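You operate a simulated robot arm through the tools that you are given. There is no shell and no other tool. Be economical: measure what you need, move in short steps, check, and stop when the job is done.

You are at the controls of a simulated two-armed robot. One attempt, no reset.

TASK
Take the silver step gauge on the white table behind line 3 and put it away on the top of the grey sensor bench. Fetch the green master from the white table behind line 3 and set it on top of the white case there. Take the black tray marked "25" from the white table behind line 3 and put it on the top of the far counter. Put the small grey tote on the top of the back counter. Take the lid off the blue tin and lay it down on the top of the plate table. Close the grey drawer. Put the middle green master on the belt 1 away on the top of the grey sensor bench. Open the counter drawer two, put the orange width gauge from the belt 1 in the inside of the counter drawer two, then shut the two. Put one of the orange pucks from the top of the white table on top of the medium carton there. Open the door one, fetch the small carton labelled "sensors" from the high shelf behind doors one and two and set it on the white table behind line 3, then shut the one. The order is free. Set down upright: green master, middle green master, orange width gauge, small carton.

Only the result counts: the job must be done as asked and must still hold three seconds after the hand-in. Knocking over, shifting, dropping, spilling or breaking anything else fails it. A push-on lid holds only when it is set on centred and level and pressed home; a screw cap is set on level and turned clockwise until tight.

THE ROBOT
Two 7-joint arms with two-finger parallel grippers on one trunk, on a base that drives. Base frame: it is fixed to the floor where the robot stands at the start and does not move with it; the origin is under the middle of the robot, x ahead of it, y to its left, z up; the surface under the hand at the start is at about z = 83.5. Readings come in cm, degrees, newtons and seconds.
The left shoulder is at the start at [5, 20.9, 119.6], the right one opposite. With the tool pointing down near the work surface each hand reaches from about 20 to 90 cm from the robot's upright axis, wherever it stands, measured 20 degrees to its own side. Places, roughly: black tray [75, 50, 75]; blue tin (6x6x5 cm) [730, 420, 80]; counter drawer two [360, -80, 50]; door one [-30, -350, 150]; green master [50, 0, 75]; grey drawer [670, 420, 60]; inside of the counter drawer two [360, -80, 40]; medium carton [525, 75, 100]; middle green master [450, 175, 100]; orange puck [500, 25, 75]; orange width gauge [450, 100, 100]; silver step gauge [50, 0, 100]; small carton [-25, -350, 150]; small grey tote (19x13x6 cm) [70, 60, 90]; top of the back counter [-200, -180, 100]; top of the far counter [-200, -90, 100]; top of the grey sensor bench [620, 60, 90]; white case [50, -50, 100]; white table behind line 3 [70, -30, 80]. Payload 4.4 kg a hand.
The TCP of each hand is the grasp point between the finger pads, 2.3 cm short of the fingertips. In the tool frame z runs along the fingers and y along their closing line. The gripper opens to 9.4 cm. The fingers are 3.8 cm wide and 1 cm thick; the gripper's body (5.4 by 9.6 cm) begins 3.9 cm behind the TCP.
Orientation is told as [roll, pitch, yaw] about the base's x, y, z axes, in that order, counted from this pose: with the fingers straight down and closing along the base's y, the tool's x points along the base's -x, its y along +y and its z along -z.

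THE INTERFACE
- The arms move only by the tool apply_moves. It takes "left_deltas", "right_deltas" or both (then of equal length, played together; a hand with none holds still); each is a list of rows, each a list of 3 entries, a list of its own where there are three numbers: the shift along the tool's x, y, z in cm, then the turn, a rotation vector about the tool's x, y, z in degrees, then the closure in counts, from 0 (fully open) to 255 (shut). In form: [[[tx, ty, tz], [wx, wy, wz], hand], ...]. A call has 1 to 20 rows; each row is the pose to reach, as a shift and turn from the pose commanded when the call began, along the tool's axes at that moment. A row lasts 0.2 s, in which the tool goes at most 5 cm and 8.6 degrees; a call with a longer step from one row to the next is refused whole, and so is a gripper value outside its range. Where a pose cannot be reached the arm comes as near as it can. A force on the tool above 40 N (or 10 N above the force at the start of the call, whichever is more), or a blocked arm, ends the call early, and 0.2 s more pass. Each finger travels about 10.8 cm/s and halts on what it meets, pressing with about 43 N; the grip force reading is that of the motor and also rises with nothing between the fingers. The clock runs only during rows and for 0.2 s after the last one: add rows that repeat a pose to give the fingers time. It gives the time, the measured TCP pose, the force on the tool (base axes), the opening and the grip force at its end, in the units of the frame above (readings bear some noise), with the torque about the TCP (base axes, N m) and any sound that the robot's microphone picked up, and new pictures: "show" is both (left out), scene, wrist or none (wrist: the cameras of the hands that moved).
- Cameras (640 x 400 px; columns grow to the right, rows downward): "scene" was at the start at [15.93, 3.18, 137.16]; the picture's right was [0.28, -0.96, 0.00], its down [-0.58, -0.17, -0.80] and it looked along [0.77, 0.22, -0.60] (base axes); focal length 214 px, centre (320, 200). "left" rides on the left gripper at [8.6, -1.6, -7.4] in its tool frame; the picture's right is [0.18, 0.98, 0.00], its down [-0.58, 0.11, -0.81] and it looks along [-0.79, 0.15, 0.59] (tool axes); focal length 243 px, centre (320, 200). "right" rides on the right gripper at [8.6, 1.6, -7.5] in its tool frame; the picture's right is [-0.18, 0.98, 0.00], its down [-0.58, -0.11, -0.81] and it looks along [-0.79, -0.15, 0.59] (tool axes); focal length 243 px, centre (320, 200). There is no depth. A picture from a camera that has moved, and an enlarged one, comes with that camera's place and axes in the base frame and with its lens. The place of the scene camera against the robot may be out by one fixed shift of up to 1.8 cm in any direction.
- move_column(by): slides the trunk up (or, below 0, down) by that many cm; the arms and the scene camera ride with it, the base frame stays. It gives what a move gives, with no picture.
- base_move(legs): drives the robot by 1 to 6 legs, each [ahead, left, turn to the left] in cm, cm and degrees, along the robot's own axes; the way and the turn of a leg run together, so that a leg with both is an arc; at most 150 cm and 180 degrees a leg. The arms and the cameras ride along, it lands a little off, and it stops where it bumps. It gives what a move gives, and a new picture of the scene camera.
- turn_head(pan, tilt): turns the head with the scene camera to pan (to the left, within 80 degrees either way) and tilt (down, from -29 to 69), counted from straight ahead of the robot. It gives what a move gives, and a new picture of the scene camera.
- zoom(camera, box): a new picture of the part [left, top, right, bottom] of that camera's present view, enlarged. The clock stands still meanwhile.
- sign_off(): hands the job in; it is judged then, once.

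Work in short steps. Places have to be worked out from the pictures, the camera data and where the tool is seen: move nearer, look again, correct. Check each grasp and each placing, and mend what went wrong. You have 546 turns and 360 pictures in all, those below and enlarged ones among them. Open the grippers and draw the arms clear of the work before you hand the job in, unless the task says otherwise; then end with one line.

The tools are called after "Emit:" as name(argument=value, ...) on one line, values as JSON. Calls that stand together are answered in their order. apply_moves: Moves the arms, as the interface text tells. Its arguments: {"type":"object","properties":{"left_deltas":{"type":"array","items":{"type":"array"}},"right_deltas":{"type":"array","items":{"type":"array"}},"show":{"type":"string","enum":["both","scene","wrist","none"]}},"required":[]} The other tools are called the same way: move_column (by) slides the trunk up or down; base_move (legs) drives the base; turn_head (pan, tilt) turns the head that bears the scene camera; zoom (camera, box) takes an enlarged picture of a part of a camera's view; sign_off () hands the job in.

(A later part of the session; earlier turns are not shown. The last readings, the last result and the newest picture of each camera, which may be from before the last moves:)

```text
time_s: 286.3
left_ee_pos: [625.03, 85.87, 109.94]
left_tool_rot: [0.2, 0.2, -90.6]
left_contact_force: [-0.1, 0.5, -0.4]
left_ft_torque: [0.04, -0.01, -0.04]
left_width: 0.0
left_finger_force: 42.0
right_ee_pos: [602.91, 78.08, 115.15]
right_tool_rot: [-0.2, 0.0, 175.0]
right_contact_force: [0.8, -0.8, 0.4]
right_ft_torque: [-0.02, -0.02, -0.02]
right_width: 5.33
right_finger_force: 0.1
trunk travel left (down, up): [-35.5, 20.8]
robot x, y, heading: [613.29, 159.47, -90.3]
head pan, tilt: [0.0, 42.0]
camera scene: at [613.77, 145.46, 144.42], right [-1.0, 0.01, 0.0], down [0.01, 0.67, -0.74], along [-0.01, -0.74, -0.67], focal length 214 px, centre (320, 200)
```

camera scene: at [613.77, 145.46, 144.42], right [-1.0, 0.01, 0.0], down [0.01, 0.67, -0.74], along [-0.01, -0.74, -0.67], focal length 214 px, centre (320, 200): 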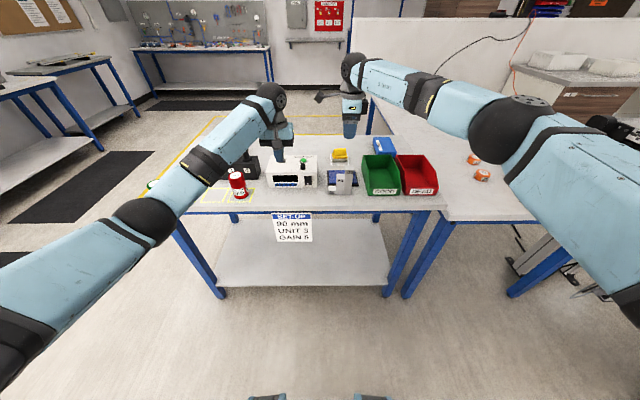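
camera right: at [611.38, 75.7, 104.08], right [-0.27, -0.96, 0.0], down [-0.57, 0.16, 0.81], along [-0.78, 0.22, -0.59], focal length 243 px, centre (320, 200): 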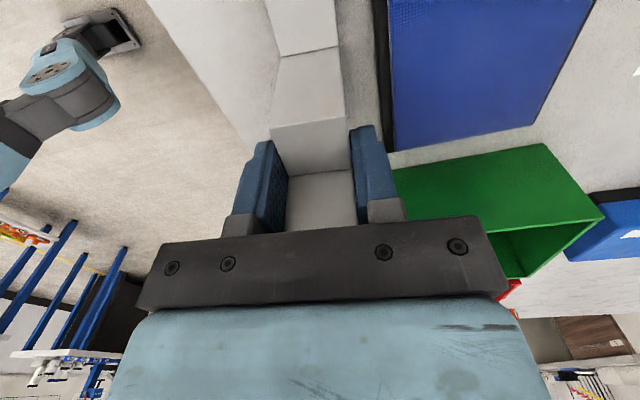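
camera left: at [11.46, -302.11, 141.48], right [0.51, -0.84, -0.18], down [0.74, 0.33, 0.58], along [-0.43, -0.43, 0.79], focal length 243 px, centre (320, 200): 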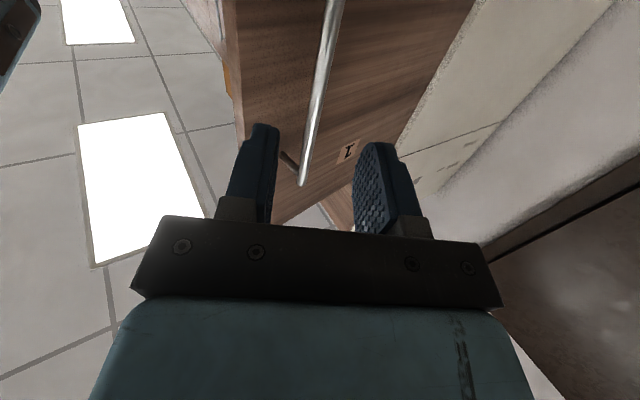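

The gauge stands on the bench. I back off a bit, turn the right hand back to its normal yaw, and move right for a view of the white table with the pucks.

Emit:
apply_moves(right_deltas=[[[-0.3, -1.8, 0], [0, 0, -7.9], 60], [[-0.6, -3.6, 0], [0, 0, -15.8], 60], [[-1, -5.4, 0], [0, 0, -23.7], 60], [[-1.3, -7.1, 0], [0, 0, -31.5], 60], [[-1.6, -8.9, 0], [0, 0, -39.4], 60], [[-1.9, -10.6, 0], [0, 0, -47.3], 60], [[-2.3, -12.4, 0], [0, 0, -55.2], 60], [[-2.6, -14.2, 0], [0, 0, -63], 60], [[-2.9, -16, 0], [0, 0, -71], 60], [[-3.2, -17.7, 0], [0, 0, -78.9], 60], [[-3.6, -19.5, 0], [0, 0, -86.8], 60], [[-3.9, -21.2, 0], [0, 0, -94.6], 60]], show="none")

Emit:
base_move(legs=[[-15, 0, 0], [0, -50, 0]])

```text
time_s: 288.9
left_ee_pos: [624.95, 85.89, 109.89]
left_tool_rot: [0.3, 0.2, -90.5]
left_contact_force: [-0.1, -0.5, 0.0]
left_ft_torque: [-0.02, 0.02, 0.01]
left_width: 0.02
left_finger_force: 42.3
right_ee_pos: [600.86, 99.57, 115.14]
right_tool_rot: [0.1, 0.1, -90.3]
right_contact_force: [-0.2, -0.2, 0.8]
right_ft_torque: [-0.03, -0.01, 0.0]
right_width: 7.2
right_finger_force: 0.0
trunk travel left (down, up): [-35.5, 20.8]
robot x, y, heading: [613.31, 159.58, -90.4]
head pan, tilt: [0.0, 42.0]
```

```text
time_s: 294.7
left_ee_pos: [575.13, 101.27, 109.83]
left_tool_rot: [0.2, 0.4, -90.6]
left_contact_force: [0.5, -0.1, 0.4]
left_ft_torque: [0.0, 0.03, -0.01]
left_width: 0.01
left_finger_force: 42.6
right_ee_pos: [551.11, 114.96, 115.25]
right_tool_rot: [0.1, 0.2, -90.3]
right_contact_force: [0.3, -0.3, -0.8]
right_ft_torque: [-0.01, 0.01, -0.02]
right_width: 7.22
right_finger_force: 0.1
trunk travel left (down, up): [-35.5, 20.8]
robot x, y, heading: [563.33, 175.19, -90.4]
head pan, tilt: [0.0, 42.0]
camera scene: at [563.93, 160.78, 144.4], right [-1.0, 0.01, 0.0], down [0.01, 0.67, -0.74], along [-0.01, -0.74, -0.67], focal length 214 px, centre (320, 200)
```

scene: 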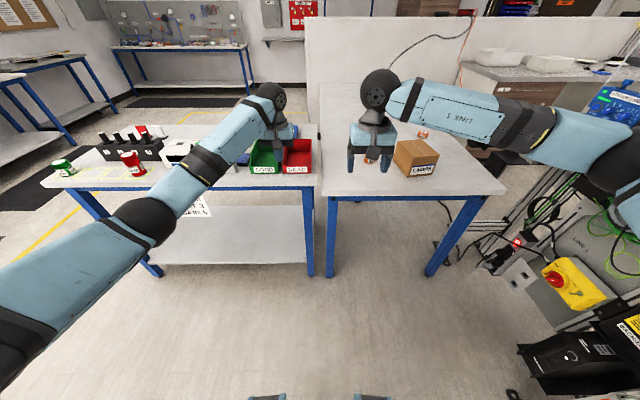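

The white table spans x≈480–560; the carton is at about [519,72]. I move right 22 and ahead 38 to work on it.

Emit:
base_move(legs=[[0, -22, 0.4], [38, 0, 0]])

Emit:
zoom(camera="right", box=[0, 0, 640, 400])

```text
time_s: 299.3
left_ee_pos: [552.92, 63.23, 109.82]
left_tool_rot: [0.2, 0.4, -90.4]
left_contact_force: [0.1, 0.6, 0.3]
left_ft_torque: [0.03, -0.01, -0.03]
left_width: 0.0
left_finger_force: 42.1
right_ee_pos: [528.84, 76.91, 115.18]
right_tool_rot: [0.0, 0.2, -90.3]
right_contact_force: [1.2, -1.1, 0.5]
right_ft_torque: [0.0, -0.02, 0.0]
right_width: 7.17
right_finger_force: 0.0
trunk travel left (down, up): [-35.5, 20.8]
robot x, y, heading: [540.86, 136.86, -90.3]
head pan, tilt: [0.0, 42.0]
camera scene: at [541.76, 122.66, 144.41], right [-1.0, 0.01, 0.0], down [0.01, 0.67, -0.74], along [-0.01, -0.74, -0.67], focal length 214 px, centre (320, 200)
```

scene: 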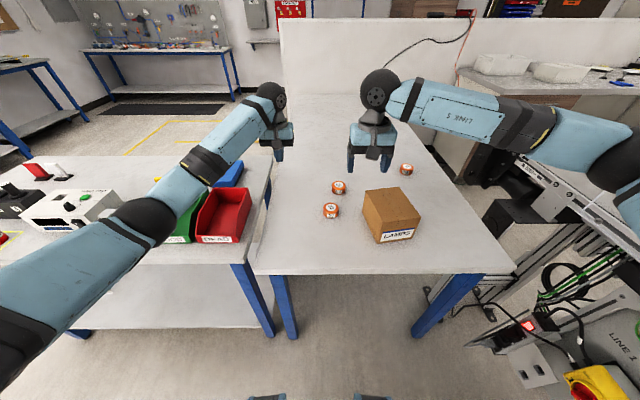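

```text
1.00 times, centred on (320, 200) of right (not enlarged: the box is as wide or as high as the picture)
camera zoom: at [530.57, 85.33, 122.74], right [0.98, -0.19, 0.0], down [-0.11, -0.58, 0.8], along [-0.15, -0.79, -0.59], focal length 243 px, centre (320, 200)
```

zoom: 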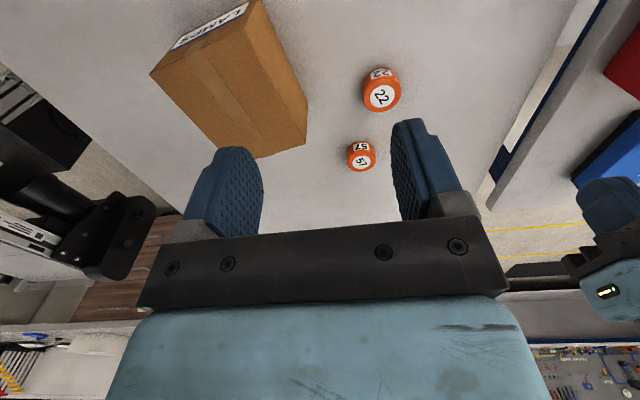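

I pick puck "22", around [536,63]. I bring the right hand over it and lower for a closer look.

Emit:
apply_moves(right_deltas=[[[-2.6, 1.4, 3], [0, 0, 0], 0], [[-5.2, 2.9, 6], [0, 0, 0], 0], [[-7.8, 4.3, 9], [0, 0, 0], 0], [[-10.4, 5.8, 12], [0, 0, 0], 0], [[-13, 7.2, 15], [0, 0, 0], 0]], show="wrist")

```text
time_s: 300.5
left_ee_pos: [553.24, 63.03, 109.83]
left_tool_rot: [0.1, 0.3, -90.4]
left_contact_force: [-0.4, 0.4, -0.1]
left_ft_torque: [-0.01, 0.0, 0.02]
left_width: 0.02
left_finger_force: 42.8
right_ee_pos: [536.15, 63.8, 99.98]
right_tool_rot: [0.0, 0.3, -90.3]
right_contact_force: [0.1, -0.5, 0.0]
right_ft_torque: [0.03, -0.01, -0.01]
right_width: 9.45
right_finger_force: 0.1
trunk travel left (down, up): [-35.5, 20.8]
robot x, y, heading: [541.09, 136.74, -90.4]
head pan, tilt: [0.0, 42.0]
camera right: at [537.87, 72.3, 107.54], right [0.98, -0.19, 0.0], down [-0.11, -0.58, 0.8], along [-0.15, -0.79, -0.59], focal length 243 px, centre (320, 200)
```

right: 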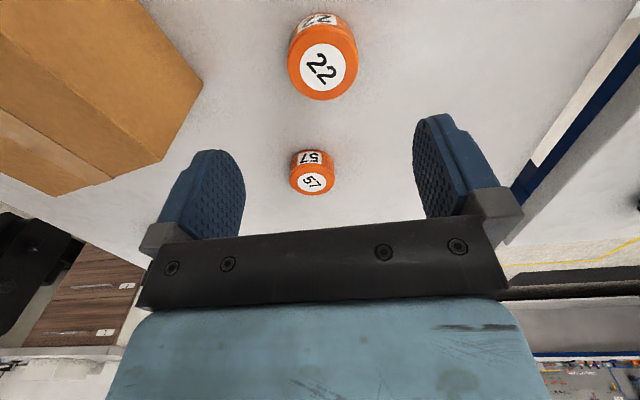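

Triangulated puck top centre: [536.3,62.6,86.4], table ≈83.4. I go down to z 86.3 and close.

Emit:
apply_moves(right_deltas=[[[-1.2, 0.1, 4], [0, 0, 0], 0], [[-1.2, 0.1, 8], [0, 0, 0], 0], [[-1.2, 0.1, 12], [0, 0, 0], 0], [[-1.2, 0.1, 13.7], [0, 0, 0], 0], [[-1.2, 0.1, 13.7], [0, 0, 0], 255], [[-1.2, 0.1, 13.7], [0, 0, 0], 255], [[-1.2, 0.1, 13.7], [0, 0, 0], 255]], show="wrist")

```text
time_s: 302.1
left_ee_pos: [553.14, 63.09, 109.95]
left_tool_rot: [0.1, 0.3, -90.4]
left_contact_force: [0.7, 0.4, -0.4]
left_ft_torque: [0.01, 0.02, 0.02]
left_width: 0.02
left_finger_force: 42.4
right_ee_pos: [536.11, 62.7, 86.33]
right_tool_rot: [0.1, 0.2, -90.3]
right_contact_force: [1.3, 0.0, -1.0]
right_ft_torque: [0.02, -0.01, -0.01]
right_width: 5.87
right_finger_force: 42.9
trunk travel left (down, up): [-35.5, 20.8]
robot x, y, heading: [540.78, 136.86, -90.3]
head pan, tilt: [0.0, 42.0]
camera right: at [537.79, 71.2, 93.94], right [0.98, -0.19, 0.0], down [-0.11, -0.58, 0.8], along [-0.15, -0.79, -0.59], focal length 243 px, centre (320, 200)
```

right: 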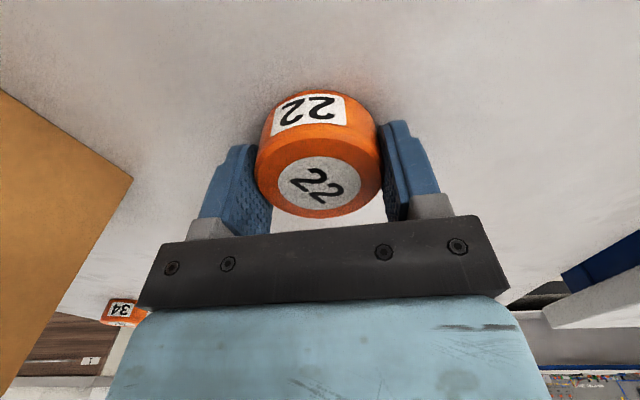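

Gripped (5.87). I lift it and enlarge the scene view of the carton.

Emit:
apply_moves(right_deltas=[[[0, 0, -4], [0, 0, 0], 255], [[0, 0, -9], [0, 0, 0], 255], [[0, 0, -14], [0, 0, 0], 255], [[0, 0, -19], [0, 0, 0], 255], [[0, 0, -24], [0, 0, 0], 255]], show="wrist")

Emit:
zoom(camera="scene", box=[300, 130, 460, 260])

```text
time_s: 303.3
left_ee_pos: [553.01, 63.18, 110.01]
left_tool_rot: [0.2, 0.1, -90.4]
left_contact_force: [-0.7, 0.5, -0.8]
left_ft_torque: [0.01, -0.04, -0.02]
left_width: 0.01
left_finger_force: 42.8
right_ee_pos: [536.21, 62.81, 110.55]
right_tool_rot: [0.0, 0.2, -90.3]
right_contact_force: [0.1, 1.1, -0.9]
right_ft_torque: [-0.03, 0.02, 0.0]
right_width: 5.88
right_finger_force: 42.8
trunk travel left (down, up): [-35.5, 20.8]
robot x, y, heading: [541.41, 137.04, -90.4]
head pan, tilt: [0.0, 42.0]
camera right: at [537.76, 71.23, 118.11], right [0.98, -0.19, 0.0], down [-0.11, -0.58, 0.8], along [-0.15, -0.79, -0.59], focal length 243 px, centre (320, 200)
```

right: 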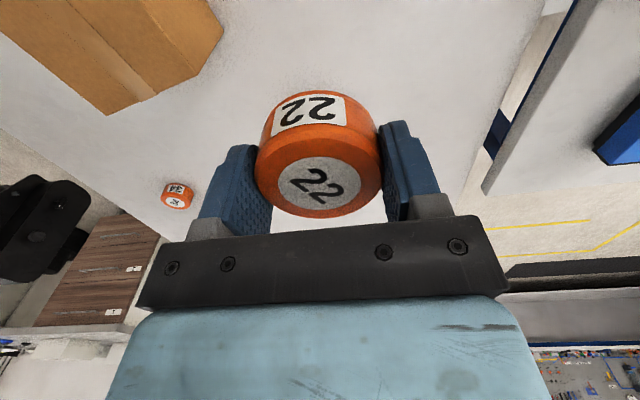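

```text
3.08 times, centred on (380, 195) of scene
camera zoom: at [541.79, 122.77, 144.41], right [-1.0, 0.01, 0.0], down [0.0, 0.67, -0.74], along [-0.01, -0.74, -0.67], focal length 660 px, centre (135, 215)
```

zoom: 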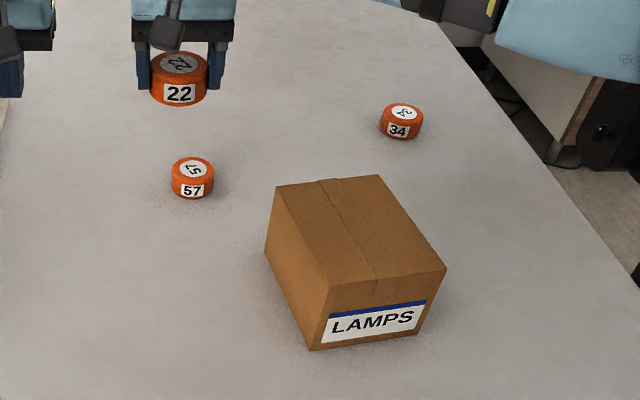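

The carton's top is ≈93.6 high and centred near [516.8,67]. I carry the puck over its middle and lower to just above.

Emit:
apply_moves(right_deltas=[[[1, -4.8, 0], [0, 0, 0], 255], [[2, -9.7, 0], [0, 0, 0], 255], [[3, -14.5, 0], [0, 0, 0], 255], [[4, -19.3, 1], [0, 0, 0], 255], [[4, -19.4, 5], [0, 0, 0], 255], [[4, -19.4, 9], [0, 0, 0], 255], [[4, -19.4, 11.5], [0, 0, 0], 255]], show="both")

```text
time_s: 304.9
left_ee_pos: [553.0, 63.12, 109.86]
left_tool_rot: [0.2, 0.3, -90.4]
left_contact_force: [0.6, 0.2, 0.6]
left_ft_torque: [-0.03, 0.03, -0.03]
left_width: 0.0
left_finger_force: 42.5
right_ee_pos: [516.78, 66.68, 98.94]
right_tool_rot: [0.1, 0.2, -90.3]
right_contact_force: [-0.5, 0.0, -1.4]
right_ft_torque: [0.0, 0.01, -0.03]
right_width: 5.87
right_finger_force: 42.8
trunk travel left (down, up): [-35.5, 20.8]
robot x, y, heading: [541.14, 137.28, -90.5]
head pan, tilt: [0.0, 42.0]
camera scene: at [541.75, 122.61, 144.4], right [-1.0, 0.01, 0.0], down [0.01, 0.67, -0.74], along [-0.01, -0.74, -0.67], focal length 214 px, centre (320, 200)
camera right: at [518.41, 75.22, 106.43], right [0.98, -0.19, 0.0], down [-0.11, -0.58, 0.8], along [-0.15, -0.79, -0.6], focal length 243 px, centre (320, 200)
```

scene: 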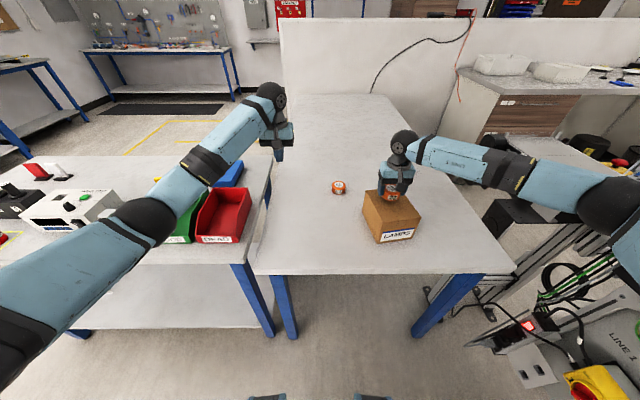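
right: 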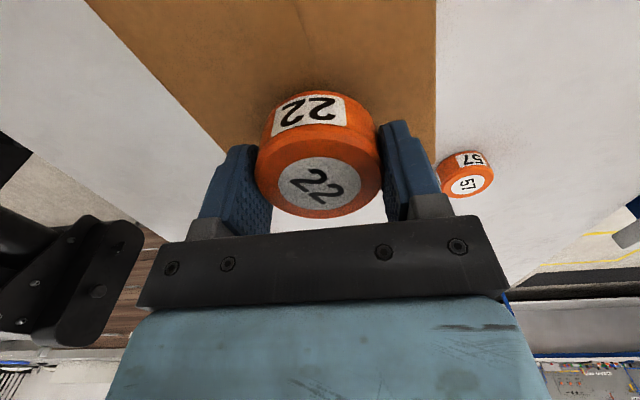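

The puck is well inside the carton's edges. I lower in small steps.

Emit:
apply_moves(right_deltas=[[[0, 0, 1.2], [0, 0, 0], 255], [[0, 0, 1.8], [0, 0, 0], 255], [[0, 0, 2.2], [0, 0, 0], 255], [[0, 0, 2.5], [0, 0, 0], 255]], show="none")

```text
time_s: 305.9
left_ee_pos: [553.11, 63.42, 110.15]
left_tool_rot: [0.2, 0.0, -90.5]
left_contact_force: [0.4, -0.6, -0.1]
left_ft_torque: [0.01, 0.0, 0.0]
left_width: 0.03
left_finger_force: 42.7
right_ee_pos: [516.84, 66.84, 96.97]
right_tool_rot: [0.1, -0.2, -90.2]
right_contact_force: [-7.7, -7.3, 35.1]
right_ft_torque: [-0.12, 0.24, 0.32]
right_width: 5.94
right_finger_force: 43.3
trunk travel left (down, up): [-35.5, 20.8]
robot x, y, heading: [541.06, 137.26, -90.3]
head pan, tilt: [0.0, 42.0]
```

Contact at 97.0. I ease up slightly, release, and rise.

Emit:
apply_moves(right_deltas=[[[0, 0, -0.5], [0, 0, 0], 255], [[0, 0, -0.5], [0, 0, 0], 120], [[0, 0, -0.5], [0, 0, 0], 30], [[0, 0, -0.5], [0, 0, 0], 0], [[0, 0, -4], [0, 0, 0], 0], [[0, 0, -9], [0, 0, 0], 0], [[0, 0, -14], [0, 0, 0], 0], [[0, 0, -19], [0, 0, 0], 0]], show="both")

```text
time_s: 307.7
left_ee_pos: [553.12, 63.2, 109.97]
left_tool_rot: [0.2, 0.2, -90.3]
left_contact_force: [0.1, 1.0, 0.3]
left_ft_torque: [-0.06, 0.0, 0.0]
left_width: 0.03
left_finger_force: 42.3
right_ee_pos: [516.99, 66.83, 115.55]
right_tool_rot: [0.0, 0.3, -90.1]
right_contact_force: [-0.1, 0.3, -0.3]
right_ft_torque: [-0.07, 0.02, 0.01]
right_width: 9.43
right_finger_force: 0.1
trunk travel left (down, up): [-35.5, 20.8]
robot x, y, heading: [541.09, 136.85, -90.6]
head pan, tilt: [0.0, 42.0]
camera scene: at [541.84, 122.77, 144.41], right [-1.0, 0.01, 0.0], down [0.0, 0.67, -0.74], along [-0.01, -0.74, -0.67], focal length 214 px, centre (320, 200)
camera right: at [518.49, 75.29, 123.09], right [0.98, -0.19, 0.0], down [-0.11, -0.58, 0.8], along [-0.15, -0.79, -0.59], focal length 243 px, centre (320, 200)
```

scene: 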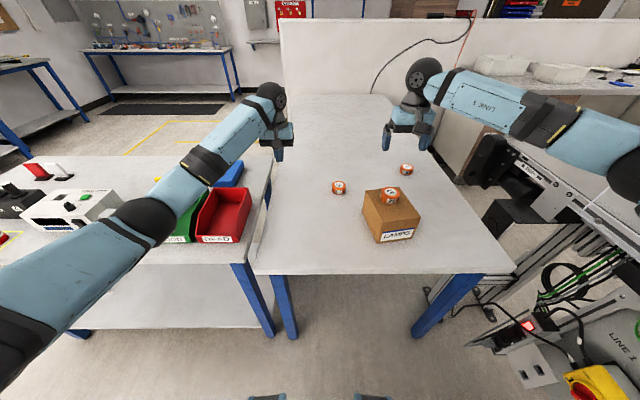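
right: 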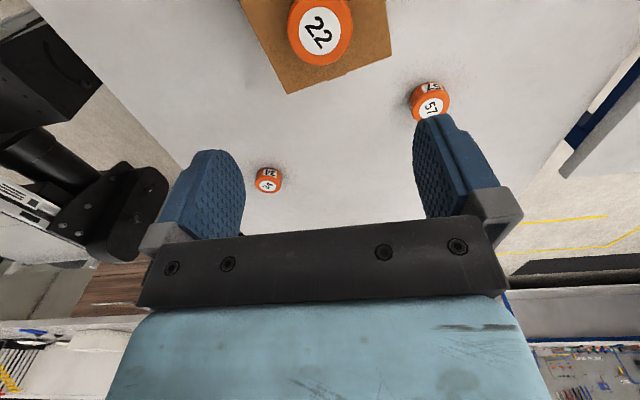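

The puck sits on the carton. Next is belt 1: I back up, move to x≈600, and turn to face −x towards line 1.

Emit:
base_move(legs=[[-55, 0, 0], [0, 55, 0], [0, 0, -90]])

Emit:
turn_head(pan=0, tilt=20)

```text
time_s: 319.6
left_ee_pos: [522.31, 179.84, 109.88]
left_tool_rot: [0.2, 0.2, 179.4]
left_contact_force: [-0.1, 0.8, -0.9]
left_ft_torque: [0.02, 0.01, -0.01]
left_width: 0.02
left_finger_force: 42.2
right_ee_pos: [526.15, 216.11, 115.41]
right_tool_rot: [0.1, 0.2, 179.5]
right_contact_force: [0.5, 0.3, 0.1]
right_ft_torque: [-0.01, -0.01, -0.02]
right_width: 9.4
right_finger_force: 0.1
trunk travel left (down, up): [-35.5, 20.8]
robot x, y, heading: [596.24, 191.47, 179.4]
head pan, tilt: [0.0, 42.0]
camera scene: at [581.97, 192.53, 144.4], right [0.01, 1.0, 0.0], down [0.67, -0.01, -0.74], along [-0.74, 0.01, -0.67], focal length 214 px, centre (320, 200)
```

scene: 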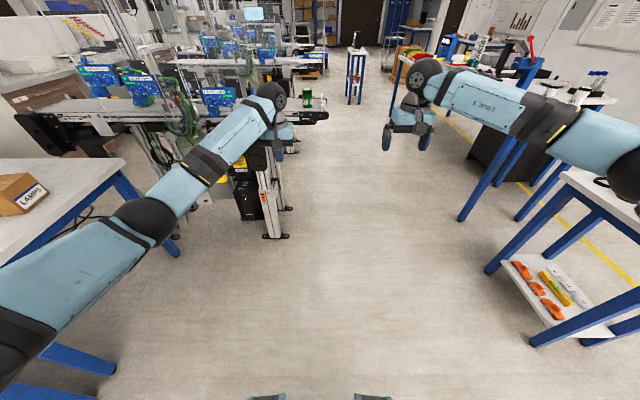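

```text
time_s: 320.4
left_ee_pos: [522.31, 179.83, 109.87]
left_tool_rot: [0.1, 0.3, 179.4]
left_contact_force: [-0.7, -0.4, -0.1]
left_ft_torque: [0.03, 0.04, 0.01]
left_width: 0.0
left_finger_force: 41.8
right_ee_pos: [526.08, 216.02, 115.45]
right_tool_rot: [0.1, 0.2, 179.4]
right_contact_force: [-0.7, -0.1, 0.0]
right_ft_torque: [0.0, -0.01, 0.02]
right_width: 9.4
right_finger_force: 0.1
trunk travel left (down, up): [-35.5, 20.8]
robot x, y, heading: [595.98, 191.58, 179.5]
head pan, tilt: [0.0, 20.0]
camera scene: at [581.02, 192.53, 147.83], right [0.01, 1.0, 0.0], down [0.34, 0.0, -0.94], along [-0.94, 0.01, -0.34], focal length 214 px, centre (320, 200)
```

scene: 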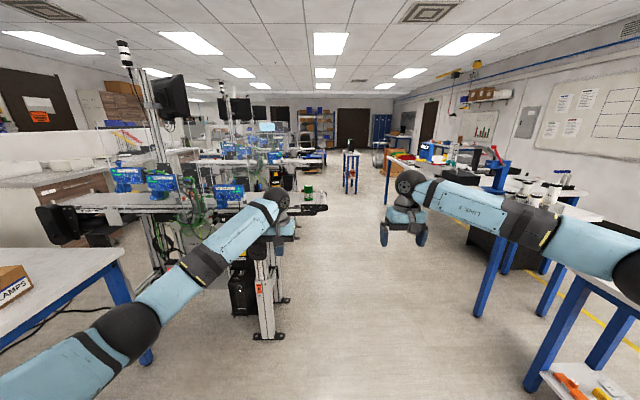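

Line 1's belt end with a green master is ahead. I drive 40 ahead and look left-down along the belt.

Emit:
base_move(legs=[[40, 0, 0]])

Emit:
turn_head(pan=25, tilt=35)

```text
time_s: 322.9
left_ee_pos: [482.69, 180.11, 109.93]
left_tool_rot: [0.2, 0.2, 179.5]
left_contact_force: [0.9, 0.3, 0.3]
left_ft_torque: [0.0, 0.01, -0.03]
left_width: 0.01
left_finger_force: 42.3
right_ee_pos: [486.36, 216.32, 115.47]
right_tool_rot: [0.1, 0.2, 179.6]
right_contact_force: [-0.2, 0.5, -0.6]
right_ft_torque: [0.01, 0.01, 0.02]
right_width: 9.41
right_finger_force: 0.1
trunk travel left (down, up): [-35.5, 20.8]
robot x, y, heading: [556.73, 191.96, 179.5]
head pan, tilt: [0.0, 20.0]
camera scene: at [541.31, 192.9, 147.84], right [0.01, 1.0, 0.0], down [0.34, 0.0, -0.94], along [-0.94, 0.01, -0.34], focal length 214 px, centre (320, 200)
```

scene: 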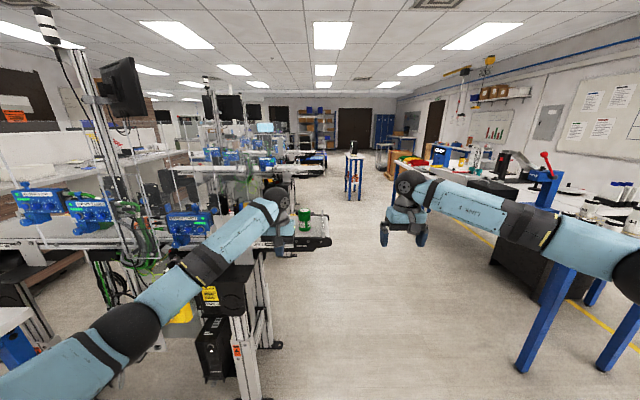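

```text
time_s: 323.8
left_ee_pos: [482.64, 180.04, 109.92]
left_tool_rot: [0.2, 0.3, 179.4]
left_contact_force: [0.0, 0.4, 0.3]
left_ft_torque: [-0.02, 0.03, 0.0]
left_width: 0.0
left_finger_force: 42.7
right_ee_pos: [486.32, 216.34, 115.47]
right_tool_rot: [0.1, 0.2, 179.6]
right_contact_force: [0.0, 0.7, 0.3]
right_ft_torque: [-0.03, 0.04, -0.01]
right_width: 9.38
right_finger_force: 0.0
trunk travel left (down, up): [-35.5, 20.8]
robot x, y, heading: [556.5, 192.11, 179.5]
head pan, tilt: [25.0, 35.0]
camera scene: at [542.62, 189.18, 145.46], right [-0.41, 0.91, 0.0], down [0.52, 0.24, -0.82], along [-0.75, -0.34, -0.57], focal length 214 px, centre (320, 200)
```

scene: 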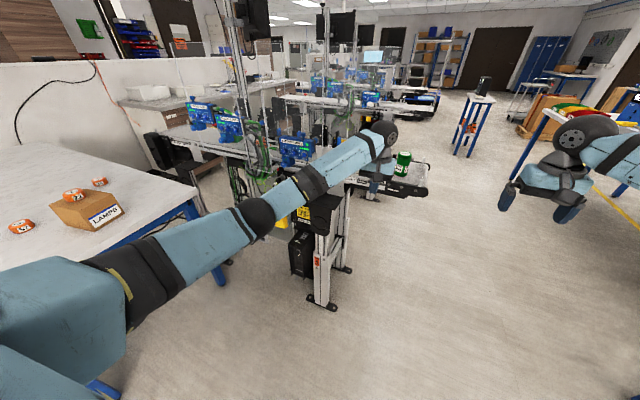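

The left arm hides the belt, so I tuck that hand back.

Emit:
apply_moves(left_deltas=[[[4, 1.5, 0], [0, 0, 0], 0], [[8, 3, 0], [0, 0, 0], 0], [[12, 4.5, 0], [0, 0, 0], 0], [[16, 6, 0], [0, 0, 0], 0], [[20, 7.5, 0], [0, 0, 0], 0], [[24, 9, 0], [0, 0, 0], 0], [[28, 10.5, 0], [0, 0, 0], 0], [[32, 12, 0], [0, 0, 0], 0], [[36, 13.5, 0], [0, 0, 0], 0]], show="scene")

```text
time_s: 325.8
left_ee_pos: [518.67, 166.16, 110.17]
left_tool_rot: [0.2, 0.2, 179.5]
left_contact_force: [-0.4, -0.8, 0.5]
left_ft_torque: [0.01, 0.06, 0.04]
left_width: 9.39
left_finger_force: 0.1
right_ee_pos: [486.41, 216.34, 115.61]
right_tool_rot: [0.0, 0.0, 179.5]
right_contact_force: [0.3, -0.2, 0.1]
right_ft_torque: [-0.05, 0.03, 0.0]
right_width: 9.4
right_finger_force: 0.1
trunk travel left (down, up): [-35.5, 20.8]
robot x, y, heading: [556.56, 191.75, 179.5]
head pan, tilt: [25.0, 35.0]
camera scene: at [542.76, 189.1, 145.47], right [-0.41, 0.91, 0.0], down [0.52, 0.24, -0.82], along [-0.75, -0.34, -0.57], focal length 214 px, centre (320, 200)
```

scene: 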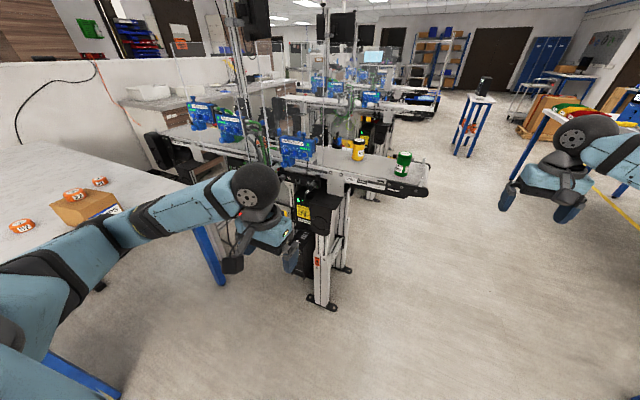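

I enlarge the belt.

Emit:
zoom(camera="scene", box=[160, 70, 440, 220])

```text
2.29 times, centred on (300, 145) of scene
camera zoom: at [542.76, 189.1, 145.47], right [-0.41, 0.91, 0.0], down [0.52, 0.24, -0.82], along [-0.75, -0.34, -0.57], focal length 490 px, centre (366, 326)
```

zoom: 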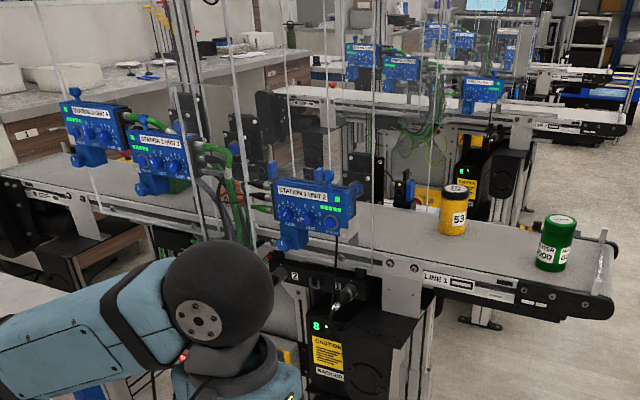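

The green master stands near the belt's end, with a yellow can further along. I drive 42 ahead to work at it with the right hand.

Emit:
base_move(legs=[[42, 0, 0]])

Emit:
zoom(camera="right", box=[0, 0, 640, 400])

Emit:
zoom(camera="left", box=[0, 0, 640, 400])

```text
time_s: 328.4
left_ee_pos: [476.86, 166.62, 110.06]
left_tool_rot: [0.2, 0.3, 179.5]
left_contact_force: [-0.8, 0.5, 0.1]
left_ft_torque: [0.0, -0.01, 0.0]
left_width: 9.41
left_finger_force: 0.0
right_ee_pos: [444.63, 216.58, 115.48]
right_tool_rot: [0.0, 0.1, 179.7]
right_contact_force: [-1.0, -0.1, -0.5]
right_ft_torque: [0.02, 0.02, -0.02]
right_width: 9.43
right_finger_force: 0.1
trunk travel left (down, up): [-35.5, 20.8]
robot x, y, heading: [514.78, 192.26, 179.5]
head pan, tilt: [25.0, 35.0]
camera scene: at [500.85, 189.53, 145.45], right [-0.41, 0.91, 0.0], down [0.52, 0.24, -0.82], along [-0.75, -0.34, -0.57], focal length 214 px, centre (320, 200)
```

scene: 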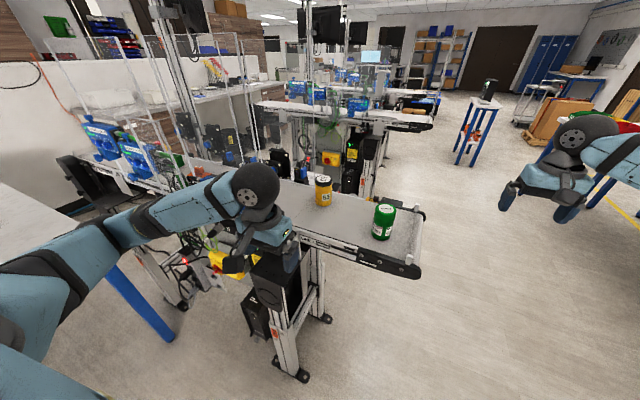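

```text
1.00 times, centred on (320, 200) of right (not enlarged: the box is as wide or as high as the picture)
camera zoom: at [453.14, 214.83, 122.99], right [-0.19, -0.98, 0.0], down [-0.58, 0.11, 0.8], along [-0.79, 0.15, -0.59], focal length 243 px, centre (320, 200)
```

zoom: 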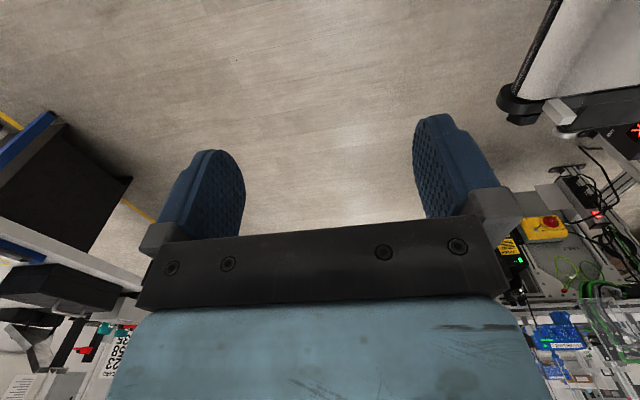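

```text
1.00 times, centred on (320, 200) of left (not enlarged: the box is as wide or as high as the picture)
camera zoom: at [485.34, 168.0, 117.63], right [0.18, -0.98, 0.0], down [-0.59, -0.1, 0.8], along [-0.79, -0.14, -0.59], focal length 243 px, centre (320, 200)
```

zoom: 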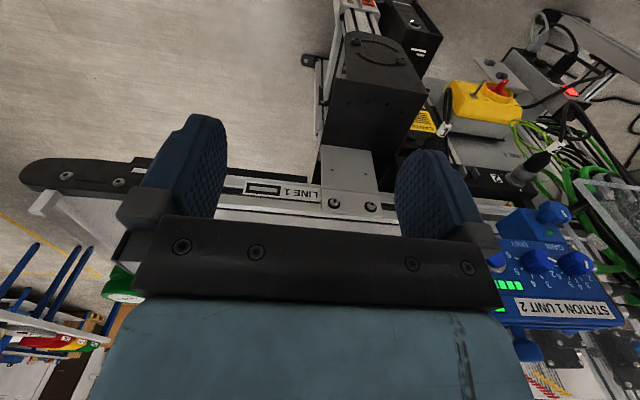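

Triangulating suggests the belt is high (z≈100) and the master is near [453,187]. I raise the right hand and bring it over for a wrist view.

Emit:
apply_moves(right_deltas=[[[1.5, 2, -4], [0, 0, 0], 0], [[3, 5, -8], [0, 0, 0], 0], [[4.5, 9, -10], [0, 0, 0], 0], [[6, 13, -11], [0, 0, 0], 0], [[7.5, 17, -11], [0, 0, 0], 0], [[9, 21, -11], [0, 0, 0], 0]], show="both")

```text
refused: row 2 steps farther than a row can; nothing moved
```

Emit:
apply_moves(right_deltas=[[[1.5, 2, -4], [0, 0, 0], 0], [[3, 5, -7], [0, 0, 0], 0], [[4.5, 9, -9], [0, 0, 0], 0], [[6, 13, -10.5], [0, 0, 0], 0], [[7.5, 17, -11], [0, 0, 0], 0], [[9, 21, -11], [0, 0, 0], 0]], show="both")

```text
time_s: 329.8
left_ee_pos: [476.85, 166.45, 109.98]
left_tool_rot: [0.2, 0.3, 179.5]
left_contact_force: [-0.6, -0.6, 0.0]
left_ft_torque: [0.04, 0.01, 0.0]
left_width: 9.41
left_finger_force: 0.0
right_ee_pos: [453.44, 195.42, 126.55]
right_tool_rot: [0.0, 0.2, 179.7]
right_contact_force: [-0.3, -0.2, 0.3]
right_ft_torque: [0.0, -0.03, 0.0]
right_width: 9.43
right_finger_force: 0.0
trunk travel left (down, up): [-35.5, 20.8]
robot x, y, heading: [514.71, 192.26, 179.6]
head pan, tilt: [25.0, 35.0]
camera scene: at [500.9, 189.34, 145.45], right [-0.41, 0.91, 0.0], down [0.52, 0.24, -0.82], along [-0.75, -0.34, -0.57], focal length 214 px, centre (320, 200)
camera right: at [462.0, 193.61, 134.08], right [-0.19, -0.98, 0.0], down [-0.58, 0.11, 0.8], along [-0.79, 0.15, -0.59], focal length 243 px, centre (320, 200)
```

scene: 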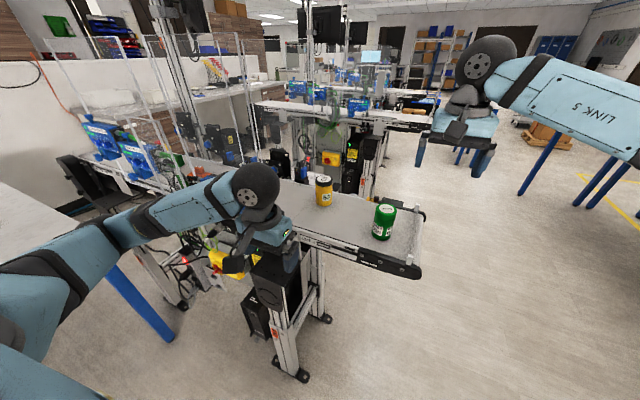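
right: 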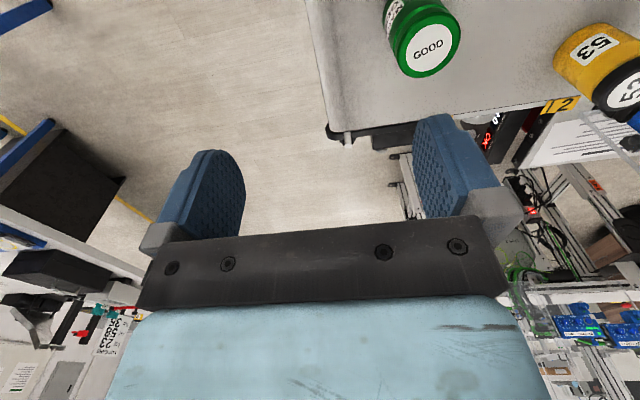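

The master's top is at about [450,185.5]; the belt is at z≈99.6. I come closer over it.

Emit:
apply_moves(right_deltas=[[[-1, 3.5, 1], [0, 0, 0], 0], [[-2, 7, 3], [0, 0, 0], 0], [[-3.2, 9.9, 5], [0, 0, 0], 0]], show="wrist")

```text
time_s: 330.6
left_ee_pos: [476.75, 166.49, 110.06]
left_tool_rot: [0.0, 0.3, 179.6]
left_contact_force: [0.2, 0.1, 1.1]
left_ft_torque: [0.03, -0.03, -0.02]
left_width: 9.44
left_finger_force: 0.1
right_ee_pos: [450.17, 185.68, 121.57]
right_tool_rot: [0.1, 0.2, 179.6]
right_contact_force: [0.2, 0.5, 0.3]
right_ft_torque: [0.02, -0.01, -0.02]
right_width: 9.41
right_finger_force: 0.1
trunk travel left (down, up): [-35.5, 20.8]
robot x, y, heading: [514.55, 192.42, 179.6]
head pan, tilt: [25.0, 35.0]
camera right: at [458.62, 183.77, 129.01], right [-0.19, -0.98, 0.0], down [-0.58, 0.11, 0.8], along [-0.79, 0.15, -0.59], focal length 243 px, centre (320, 200)
```

right: 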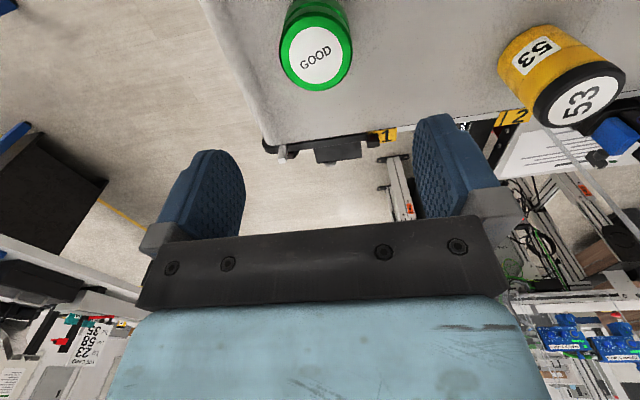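

Triangulated: top centre [450.3,185.65,108.9]. I go down to z 105.5 and close.

Emit:
apply_moves(right_deltas=[[[0.1, 0, 4], [0, 0, 0], 0], [[0.1, 0, 8], [0, 0, 0], 0], [[0.1, 0, 12], [0, 0, 0], 0], [[0.1, 0, 15], [0, 0, 0], 0], [[0.1, 0, 16], [0, 0, 0], 0], [[0.1, 0, 16], [0, 0, 0], 255], [[0.1, 0, 16], [0, 0, 0], 255], [[0.1, 0, 16], [0, 0, 0], 255]], show="wrist")

```text
time_s: 332.4
left_ee_pos: [476.92, 166.55, 110.09]
left_tool_rot: [0.2, 0.1, 179.5]
left_contact_force: [-0.2, -0.4, -0.5]
left_ft_torque: [-0.02, -0.02, 0.04]
left_width: 9.39
left_finger_force: 0.0
right_ee_pos: [450.34, 185.79, 105.66]
right_tool_rot: [0.2, 0.1, 179.7]
right_contact_force: [-4.1, 2.2, 10.6]
right_ft_torque: [0.5, 0.2, 0.05]
right_width: 5.54
right_finger_force: 43.2
trunk travel left (down, up): [-35.5, 20.8]
robot x, y, heading: [514.97, 192.21, 179.3]
head pan, tilt: [25.0, 35.0]
camera right: at [458.93, 183.92, 113.13], right [-0.19, -0.98, 0.0], down [-0.58, 0.11, 0.81], along [-0.79, 0.15, -0.59], focal length 243 px, centre (320, 200)
```

right: 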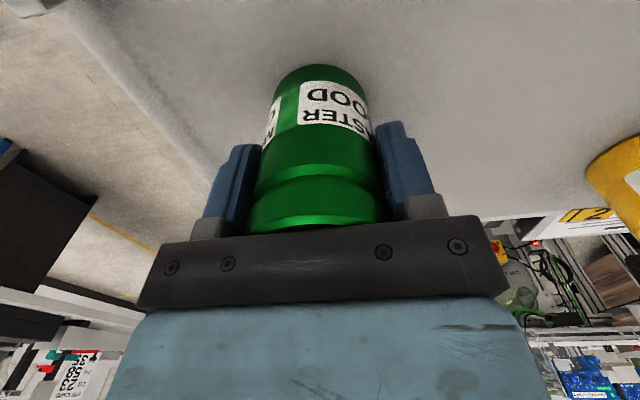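

Held; I lift it and draw it back off the belt, then look along the belt for the orange gauge.

Emit:
apply_moves(right_deltas=[[[0, 0, -4], [0, 0, 0], 255], [[0, 0, -9], [0, 0, 0], 255], [[0, 0, -14], [0, 0, 0], 255], [[4, -2, -16], [0, 0, 0], 255], [[8, -4, -16], [0, 0, 0], 255], [[12, -6, -16], [0, 0, 0], 255], [[14, -8, -16], [0, 0, 0], 255]], show="none")

Emit:
turn_head(pan=45, tilt=30)

```text
time_s: 334.0
left_ee_pos: [476.9, 166.55, 110.03]
left_tool_rot: [0.3, 0.4, 179.5]
left_contact_force: [-0.5, -1.1, 0.1]
left_ft_torque: [0.0, 0.01, 0.02]
left_width: 9.39
left_finger_force: 0.1
right_ee_pos: [464.33, 193.79, 121.47]
right_tool_rot: [0.2, 0.1, 179.6]
right_contact_force: [0.1, -0.6, -5.0]
right_ft_torque: [-0.01, 0.02, 0.01]
right_width: 5.54
right_finger_force: 42.8
trunk travel left (down, up): [-35.5, 20.8]
robot x, y, heading: [515.06, 192.34, 179.3]
head pan, tilt: [25.0, 35.0]
```

```text
time_s: 334.8
left_ee_pos: [476.71, 166.53, 110.15]
left_tool_rot: [0.2, 0.3, 179.5]
left_contact_force: [0.3, 0.3, -0.3]
left_ft_torque: [-0.01, 0.01, -0.01]
left_width: 9.42
left_finger_force: 0.2
right_ee_pos: [464.35, 193.66, 121.53]
right_tool_rot: [0.1, 0.1, 179.8]
right_contact_force: [0.3, 0.5, -3.4]
right_ft_torque: [0.01, 0.02, 0.02]
right_width: 5.56
right_finger_force: 43.5
trunk travel left (down, up): [-35.5, 20.8]
robot x, y, heading: [514.8, 192.03, 179.3]
head pan, tilt: [45.0, 30.0]
camera scene: at [502.4, 186.85, 146.23], right [-0.7, 0.71, 0.0], down [0.36, 0.35, -0.87], along [-0.62, -0.61, -0.5], focal length 214 px, centre (320, 200)
```

scene: 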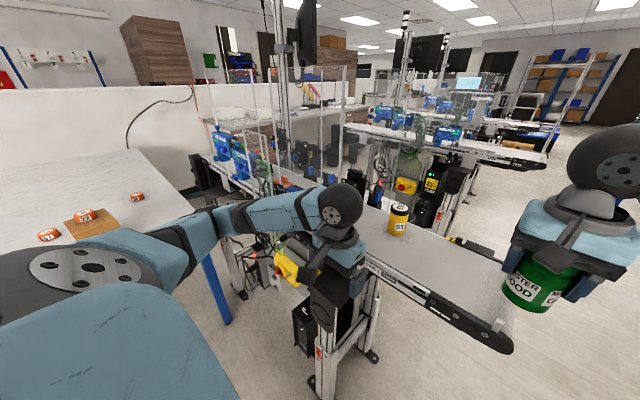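

I enlarge the belt region for the orange gauge and the way towards the counter.

Emit:
zoom(camera="scene", box=[180, 80, 460, 240])

```text
2.29 times, centred on (320, 160) of scene
camera zoom: at [502.4, 186.85, 146.23], right [-0.7, 0.71, 0.0], down [0.36, 0.35, -0.87], along [-0.62, -0.61, -0.5], focal length 490 px, centre (320, 291)
```

zoom: 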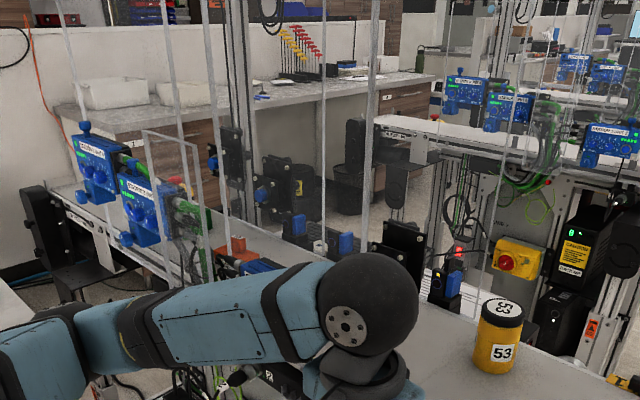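

The orange gauge stands among the sensor posts at about [450,110]. First I take the green master to the sensor bench: back up, turn to face it.

Emit:
base_move(legs=[[-118, 0, 0], [0, 0, 90], [30, 32, 0]])

Emit:
turn_head(pan=0, tilt=42)

```text
time_s: 347.7
left_ee_pos: [691.52, 123.25, 110.13]
left_tool_rot: [0.3, 0.3, -90.4]
left_contact_force: [0.2, 0.2, 0.1]
left_ft_torque: [0.02, -0.01, 0.01]
left_width: 9.41
left_finger_force: 0.0
right_ee_pos: [664.27, 110.74, 121.48]
right_tool_rot: [0.1, 0.2, -90.4]
right_contact_force: [-1.3, 1.1, -2.6]
right_ft_torque: [0.02, -0.01, 0.0]
right_width: 5.53
right_finger_force: 42.3
trunk travel left (down, up): [-35.5, 20.8]
robot x, y, heading: [665.61, 161.26, -90.6]
head pan, tilt: [45.0, 30.0]
camera scene: at [672.71, 148.84, 146.23], right [-0.71, -0.7, 0.0], down [-0.35, 0.36, -0.87], along [0.61, -0.62, -0.5], focal length 214 px, centre (320, 200)
```

scene: 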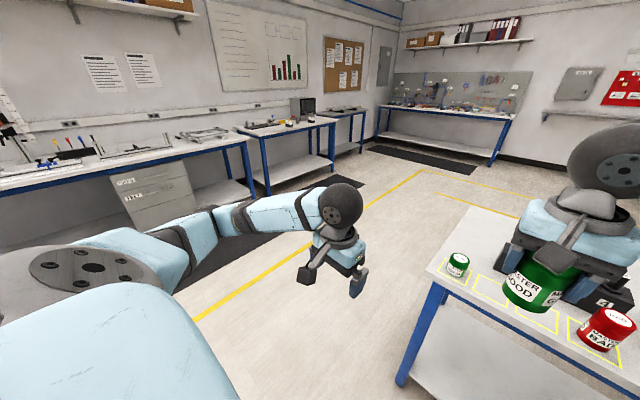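

```text
time_s: 348.8
left_ee_pos: [691.4, 123.14, 110.09]
left_tool_rot: [0.1, 0.3, -90.4]
left_contact_force: [-0.8, 0.0, 0.1]
left_ft_torque: [0.03, 0.03, -0.01]
left_width: 9.38
left_finger_force: 0.1
right_ee_pos: [664.24, 110.8, 121.54]
right_tool_rot: [0.1, 0.2, -90.3]
right_contact_force: [-0.4, 0.0, -3.2]
right_ft_torque: [0.02, -0.04, -0.03]
right_width: 5.54
right_finger_force: 43.4
trunk travel left (down, up): [-35.5, 20.8]
robot x, y, heading: [665.6, 161.65, -90.6]
head pan, tilt: [0.0, 42.0]
camera scene: at [666.31, 146.92, 144.4], right [-1.0, 0.01, 0.0], down [0.0, 0.67, -0.74], along [-0.01, -0.74, -0.67], focal length 214 px, centre (320, 200)
```

scene: 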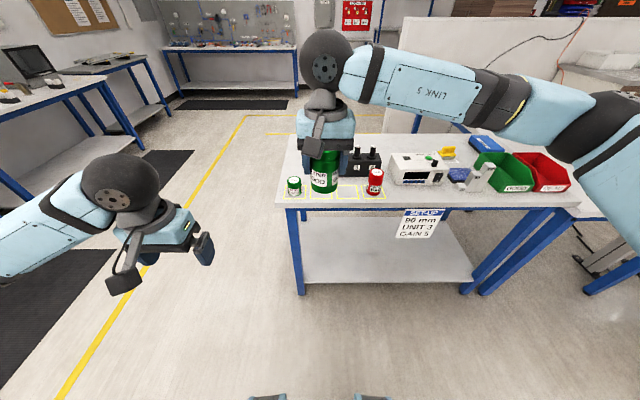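

I enlarge the marked squares.

Emit:
zoom(camera="scene", box=[270, 130, 400, 220])

Emit:
zoom(camera="right", box=[0, 0, 640, 400])

```text
4.44 times, centred on (335, 175) of scene
camera zoom: at [666.31, 146.92, 144.4], right [-1.0, 0.01, 0.0], down [0.0, 0.67, -0.74], along [-0.01, -0.74, -0.67], focal length 953 px, centre (253, 311)
```

zoom: 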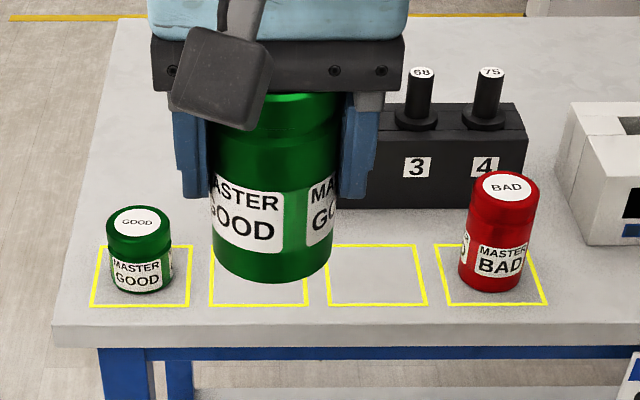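

```text
1.00 times, centred on (320, 200) of right (not enlarged: the box is as wide or as high as the picture)
camera zoom: at [665.96, 119.2, 129.05], right [0.98, -0.19, 0.0], down [-0.11, -0.58, 0.8], along [-0.15, -0.79, -0.59], focal length 243 px, centre (320, 200)
```

zoom: 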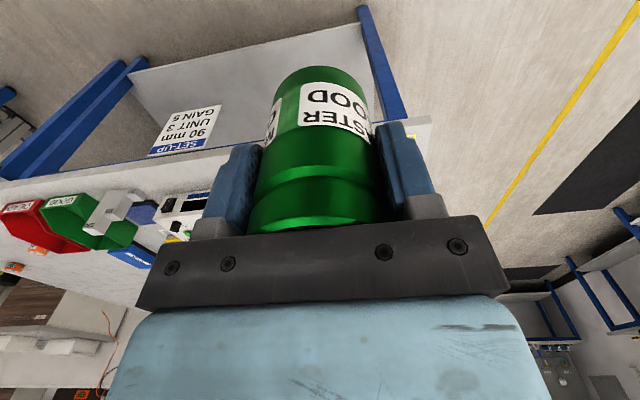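

The 2nd square (next to the small master) is free, centred near [665,77.5]. I drive 20 ahead, then position the hand.

Emit:
base_move(legs=[[20, 0, 0.4]])

```text
time_s: 350.4
left_ee_pos: [691.58, 103.39, 110.07]
left_tool_rot: [0.2, 0.3, -90.1]
left_contact_force: [1.1, 0.0, 0.7]
left_ft_torque: [-0.01, -0.03, -0.01]
left_width: 9.41
left_finger_force: 0.0
right_ee_pos: [664.6, 90.84, 121.37]
right_tool_rot: [0.0, 0.3, -89.9]
right_contact_force: [0.5, -1.2, -3.3]
right_ft_torque: [0.02, 0.01, 0.02]
right_width: 5.51
right_finger_force: 43.2
trunk travel left (down, up): [-35.5, 20.8]
robot x, y, heading: [665.57, 141.31, -90.1]
head pan, tilt: [0.0, 42.0]
camera scene: at [666.29, 126.97, 144.4], right [-1.0, 0.0, 0.0], down [0.0, 0.67, -0.74], along [0.0, -0.74, -0.67], focal length 214 px, centre (320, 200)
```

scene: 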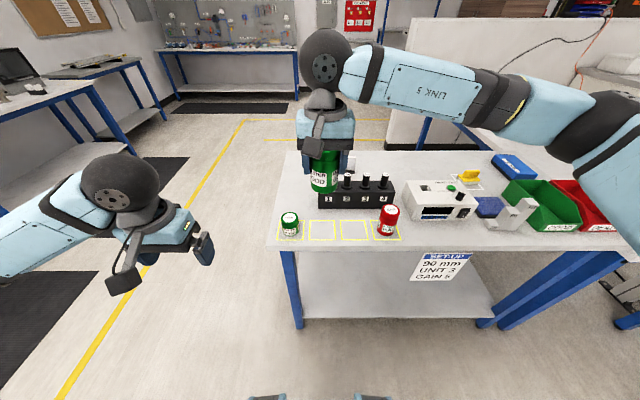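

I move the master over [665.3,78.5] and lower to ~3 above.

Emit:
apply_moves(right_deltas=[[[-4, 0.3, 0], [0, 0, 0], 255], [[-8, 0.6, 2], [0, 0, 0], 255], [[-12.3, 0.8, 4], [0, 0, 0], 255], [[-12.3, 0.8, 9], [0, 0, 0], 255], [[-12.3, 0.8, 14], [0, 0, 0], 255], [[-12.3, 0.8, 19], [0, 0, 0], 255], [[-12.3, 0.8, 24], [0, 0, 0], 255]], show="scene")

```text
time_s: 352.0
left_ee_pos: [691.55, 103.49, 110.07]
left_tool_rot: [0.2, 0.4, -90.1]
left_contact_force: [0.5, 0.0, -0.7]
left_ft_torque: [0.02, 0.0, -0.05]
left_width: 9.38
left_finger_force: 0.0
right_ee_pos: [665.32, 78.52, 97.45]
right_tool_rot: [0.2, 0.2, -90.0]
right_contact_force: [-0.1, 0.5, -3.0]
right_ft_torque: [0.01, -0.02, -0.02]
right_width: 5.52
right_finger_force: 43.2
trunk travel left (down, up): [-35.5, 20.8]
robot x, y, heading: [665.36, 141.1, -90.2]
head pan, tilt: [0.0, 42.0]
camera scene: at [666.27, 126.88, 144.39], right [-1.0, 0.0, 0.0], down [0.0, 0.67, -0.74], along [0.0, -0.74, -0.67], focal length 214 px, centre (320, 200)
```

scene: 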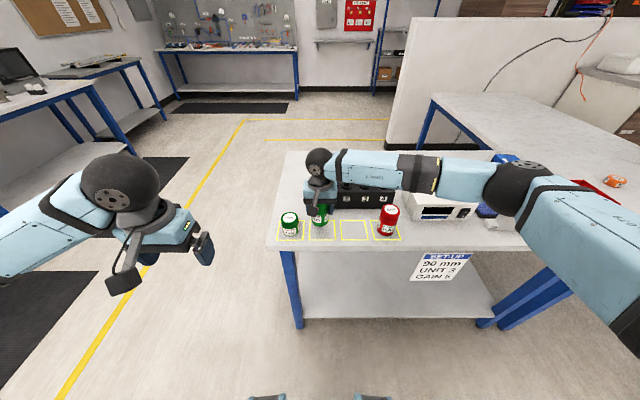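

I shift 1 cm nearer and lower gently.

Emit:
apply_moves(right_deltas=[[[1, 0, 1.5], [0, 0, 0], 255], [[1, 0, 2.5], [0, 0, 0], 255], [[1, 0, 3], [0, 0, 0], 255], [[1, 0, 3.4], [0, 0, 0], 255], [[1, 0, 3.7], [0, 0, 0], 255]], show="none")

```text
time_s: 353.2
left_ee_pos: [691.62, 103.5, 110.22]
left_tool_rot: [0.2, 0.3, -90.1]
left_contact_force: [0.0, 0.2, 0.4]
left_ft_torque: [0.03, -0.01, 0.02]
left_width: 9.4
left_finger_force: 0.1
right_ee_pos: [665.29, 79.58, 93.74]
right_tool_rot: [0.0, 0.2, -89.9]
right_contact_force: [0.4, -0.4, -3.5]
right_ft_torque: [0.0, -0.02, -0.01]
right_width: 5.53
right_finger_force: 43.4
trunk travel left (down, up): [-35.5, 20.8]
robot x, y, heading: [665.72, 141.24, -90.1]
head pan, tilt: [0.0, 42.0]
```

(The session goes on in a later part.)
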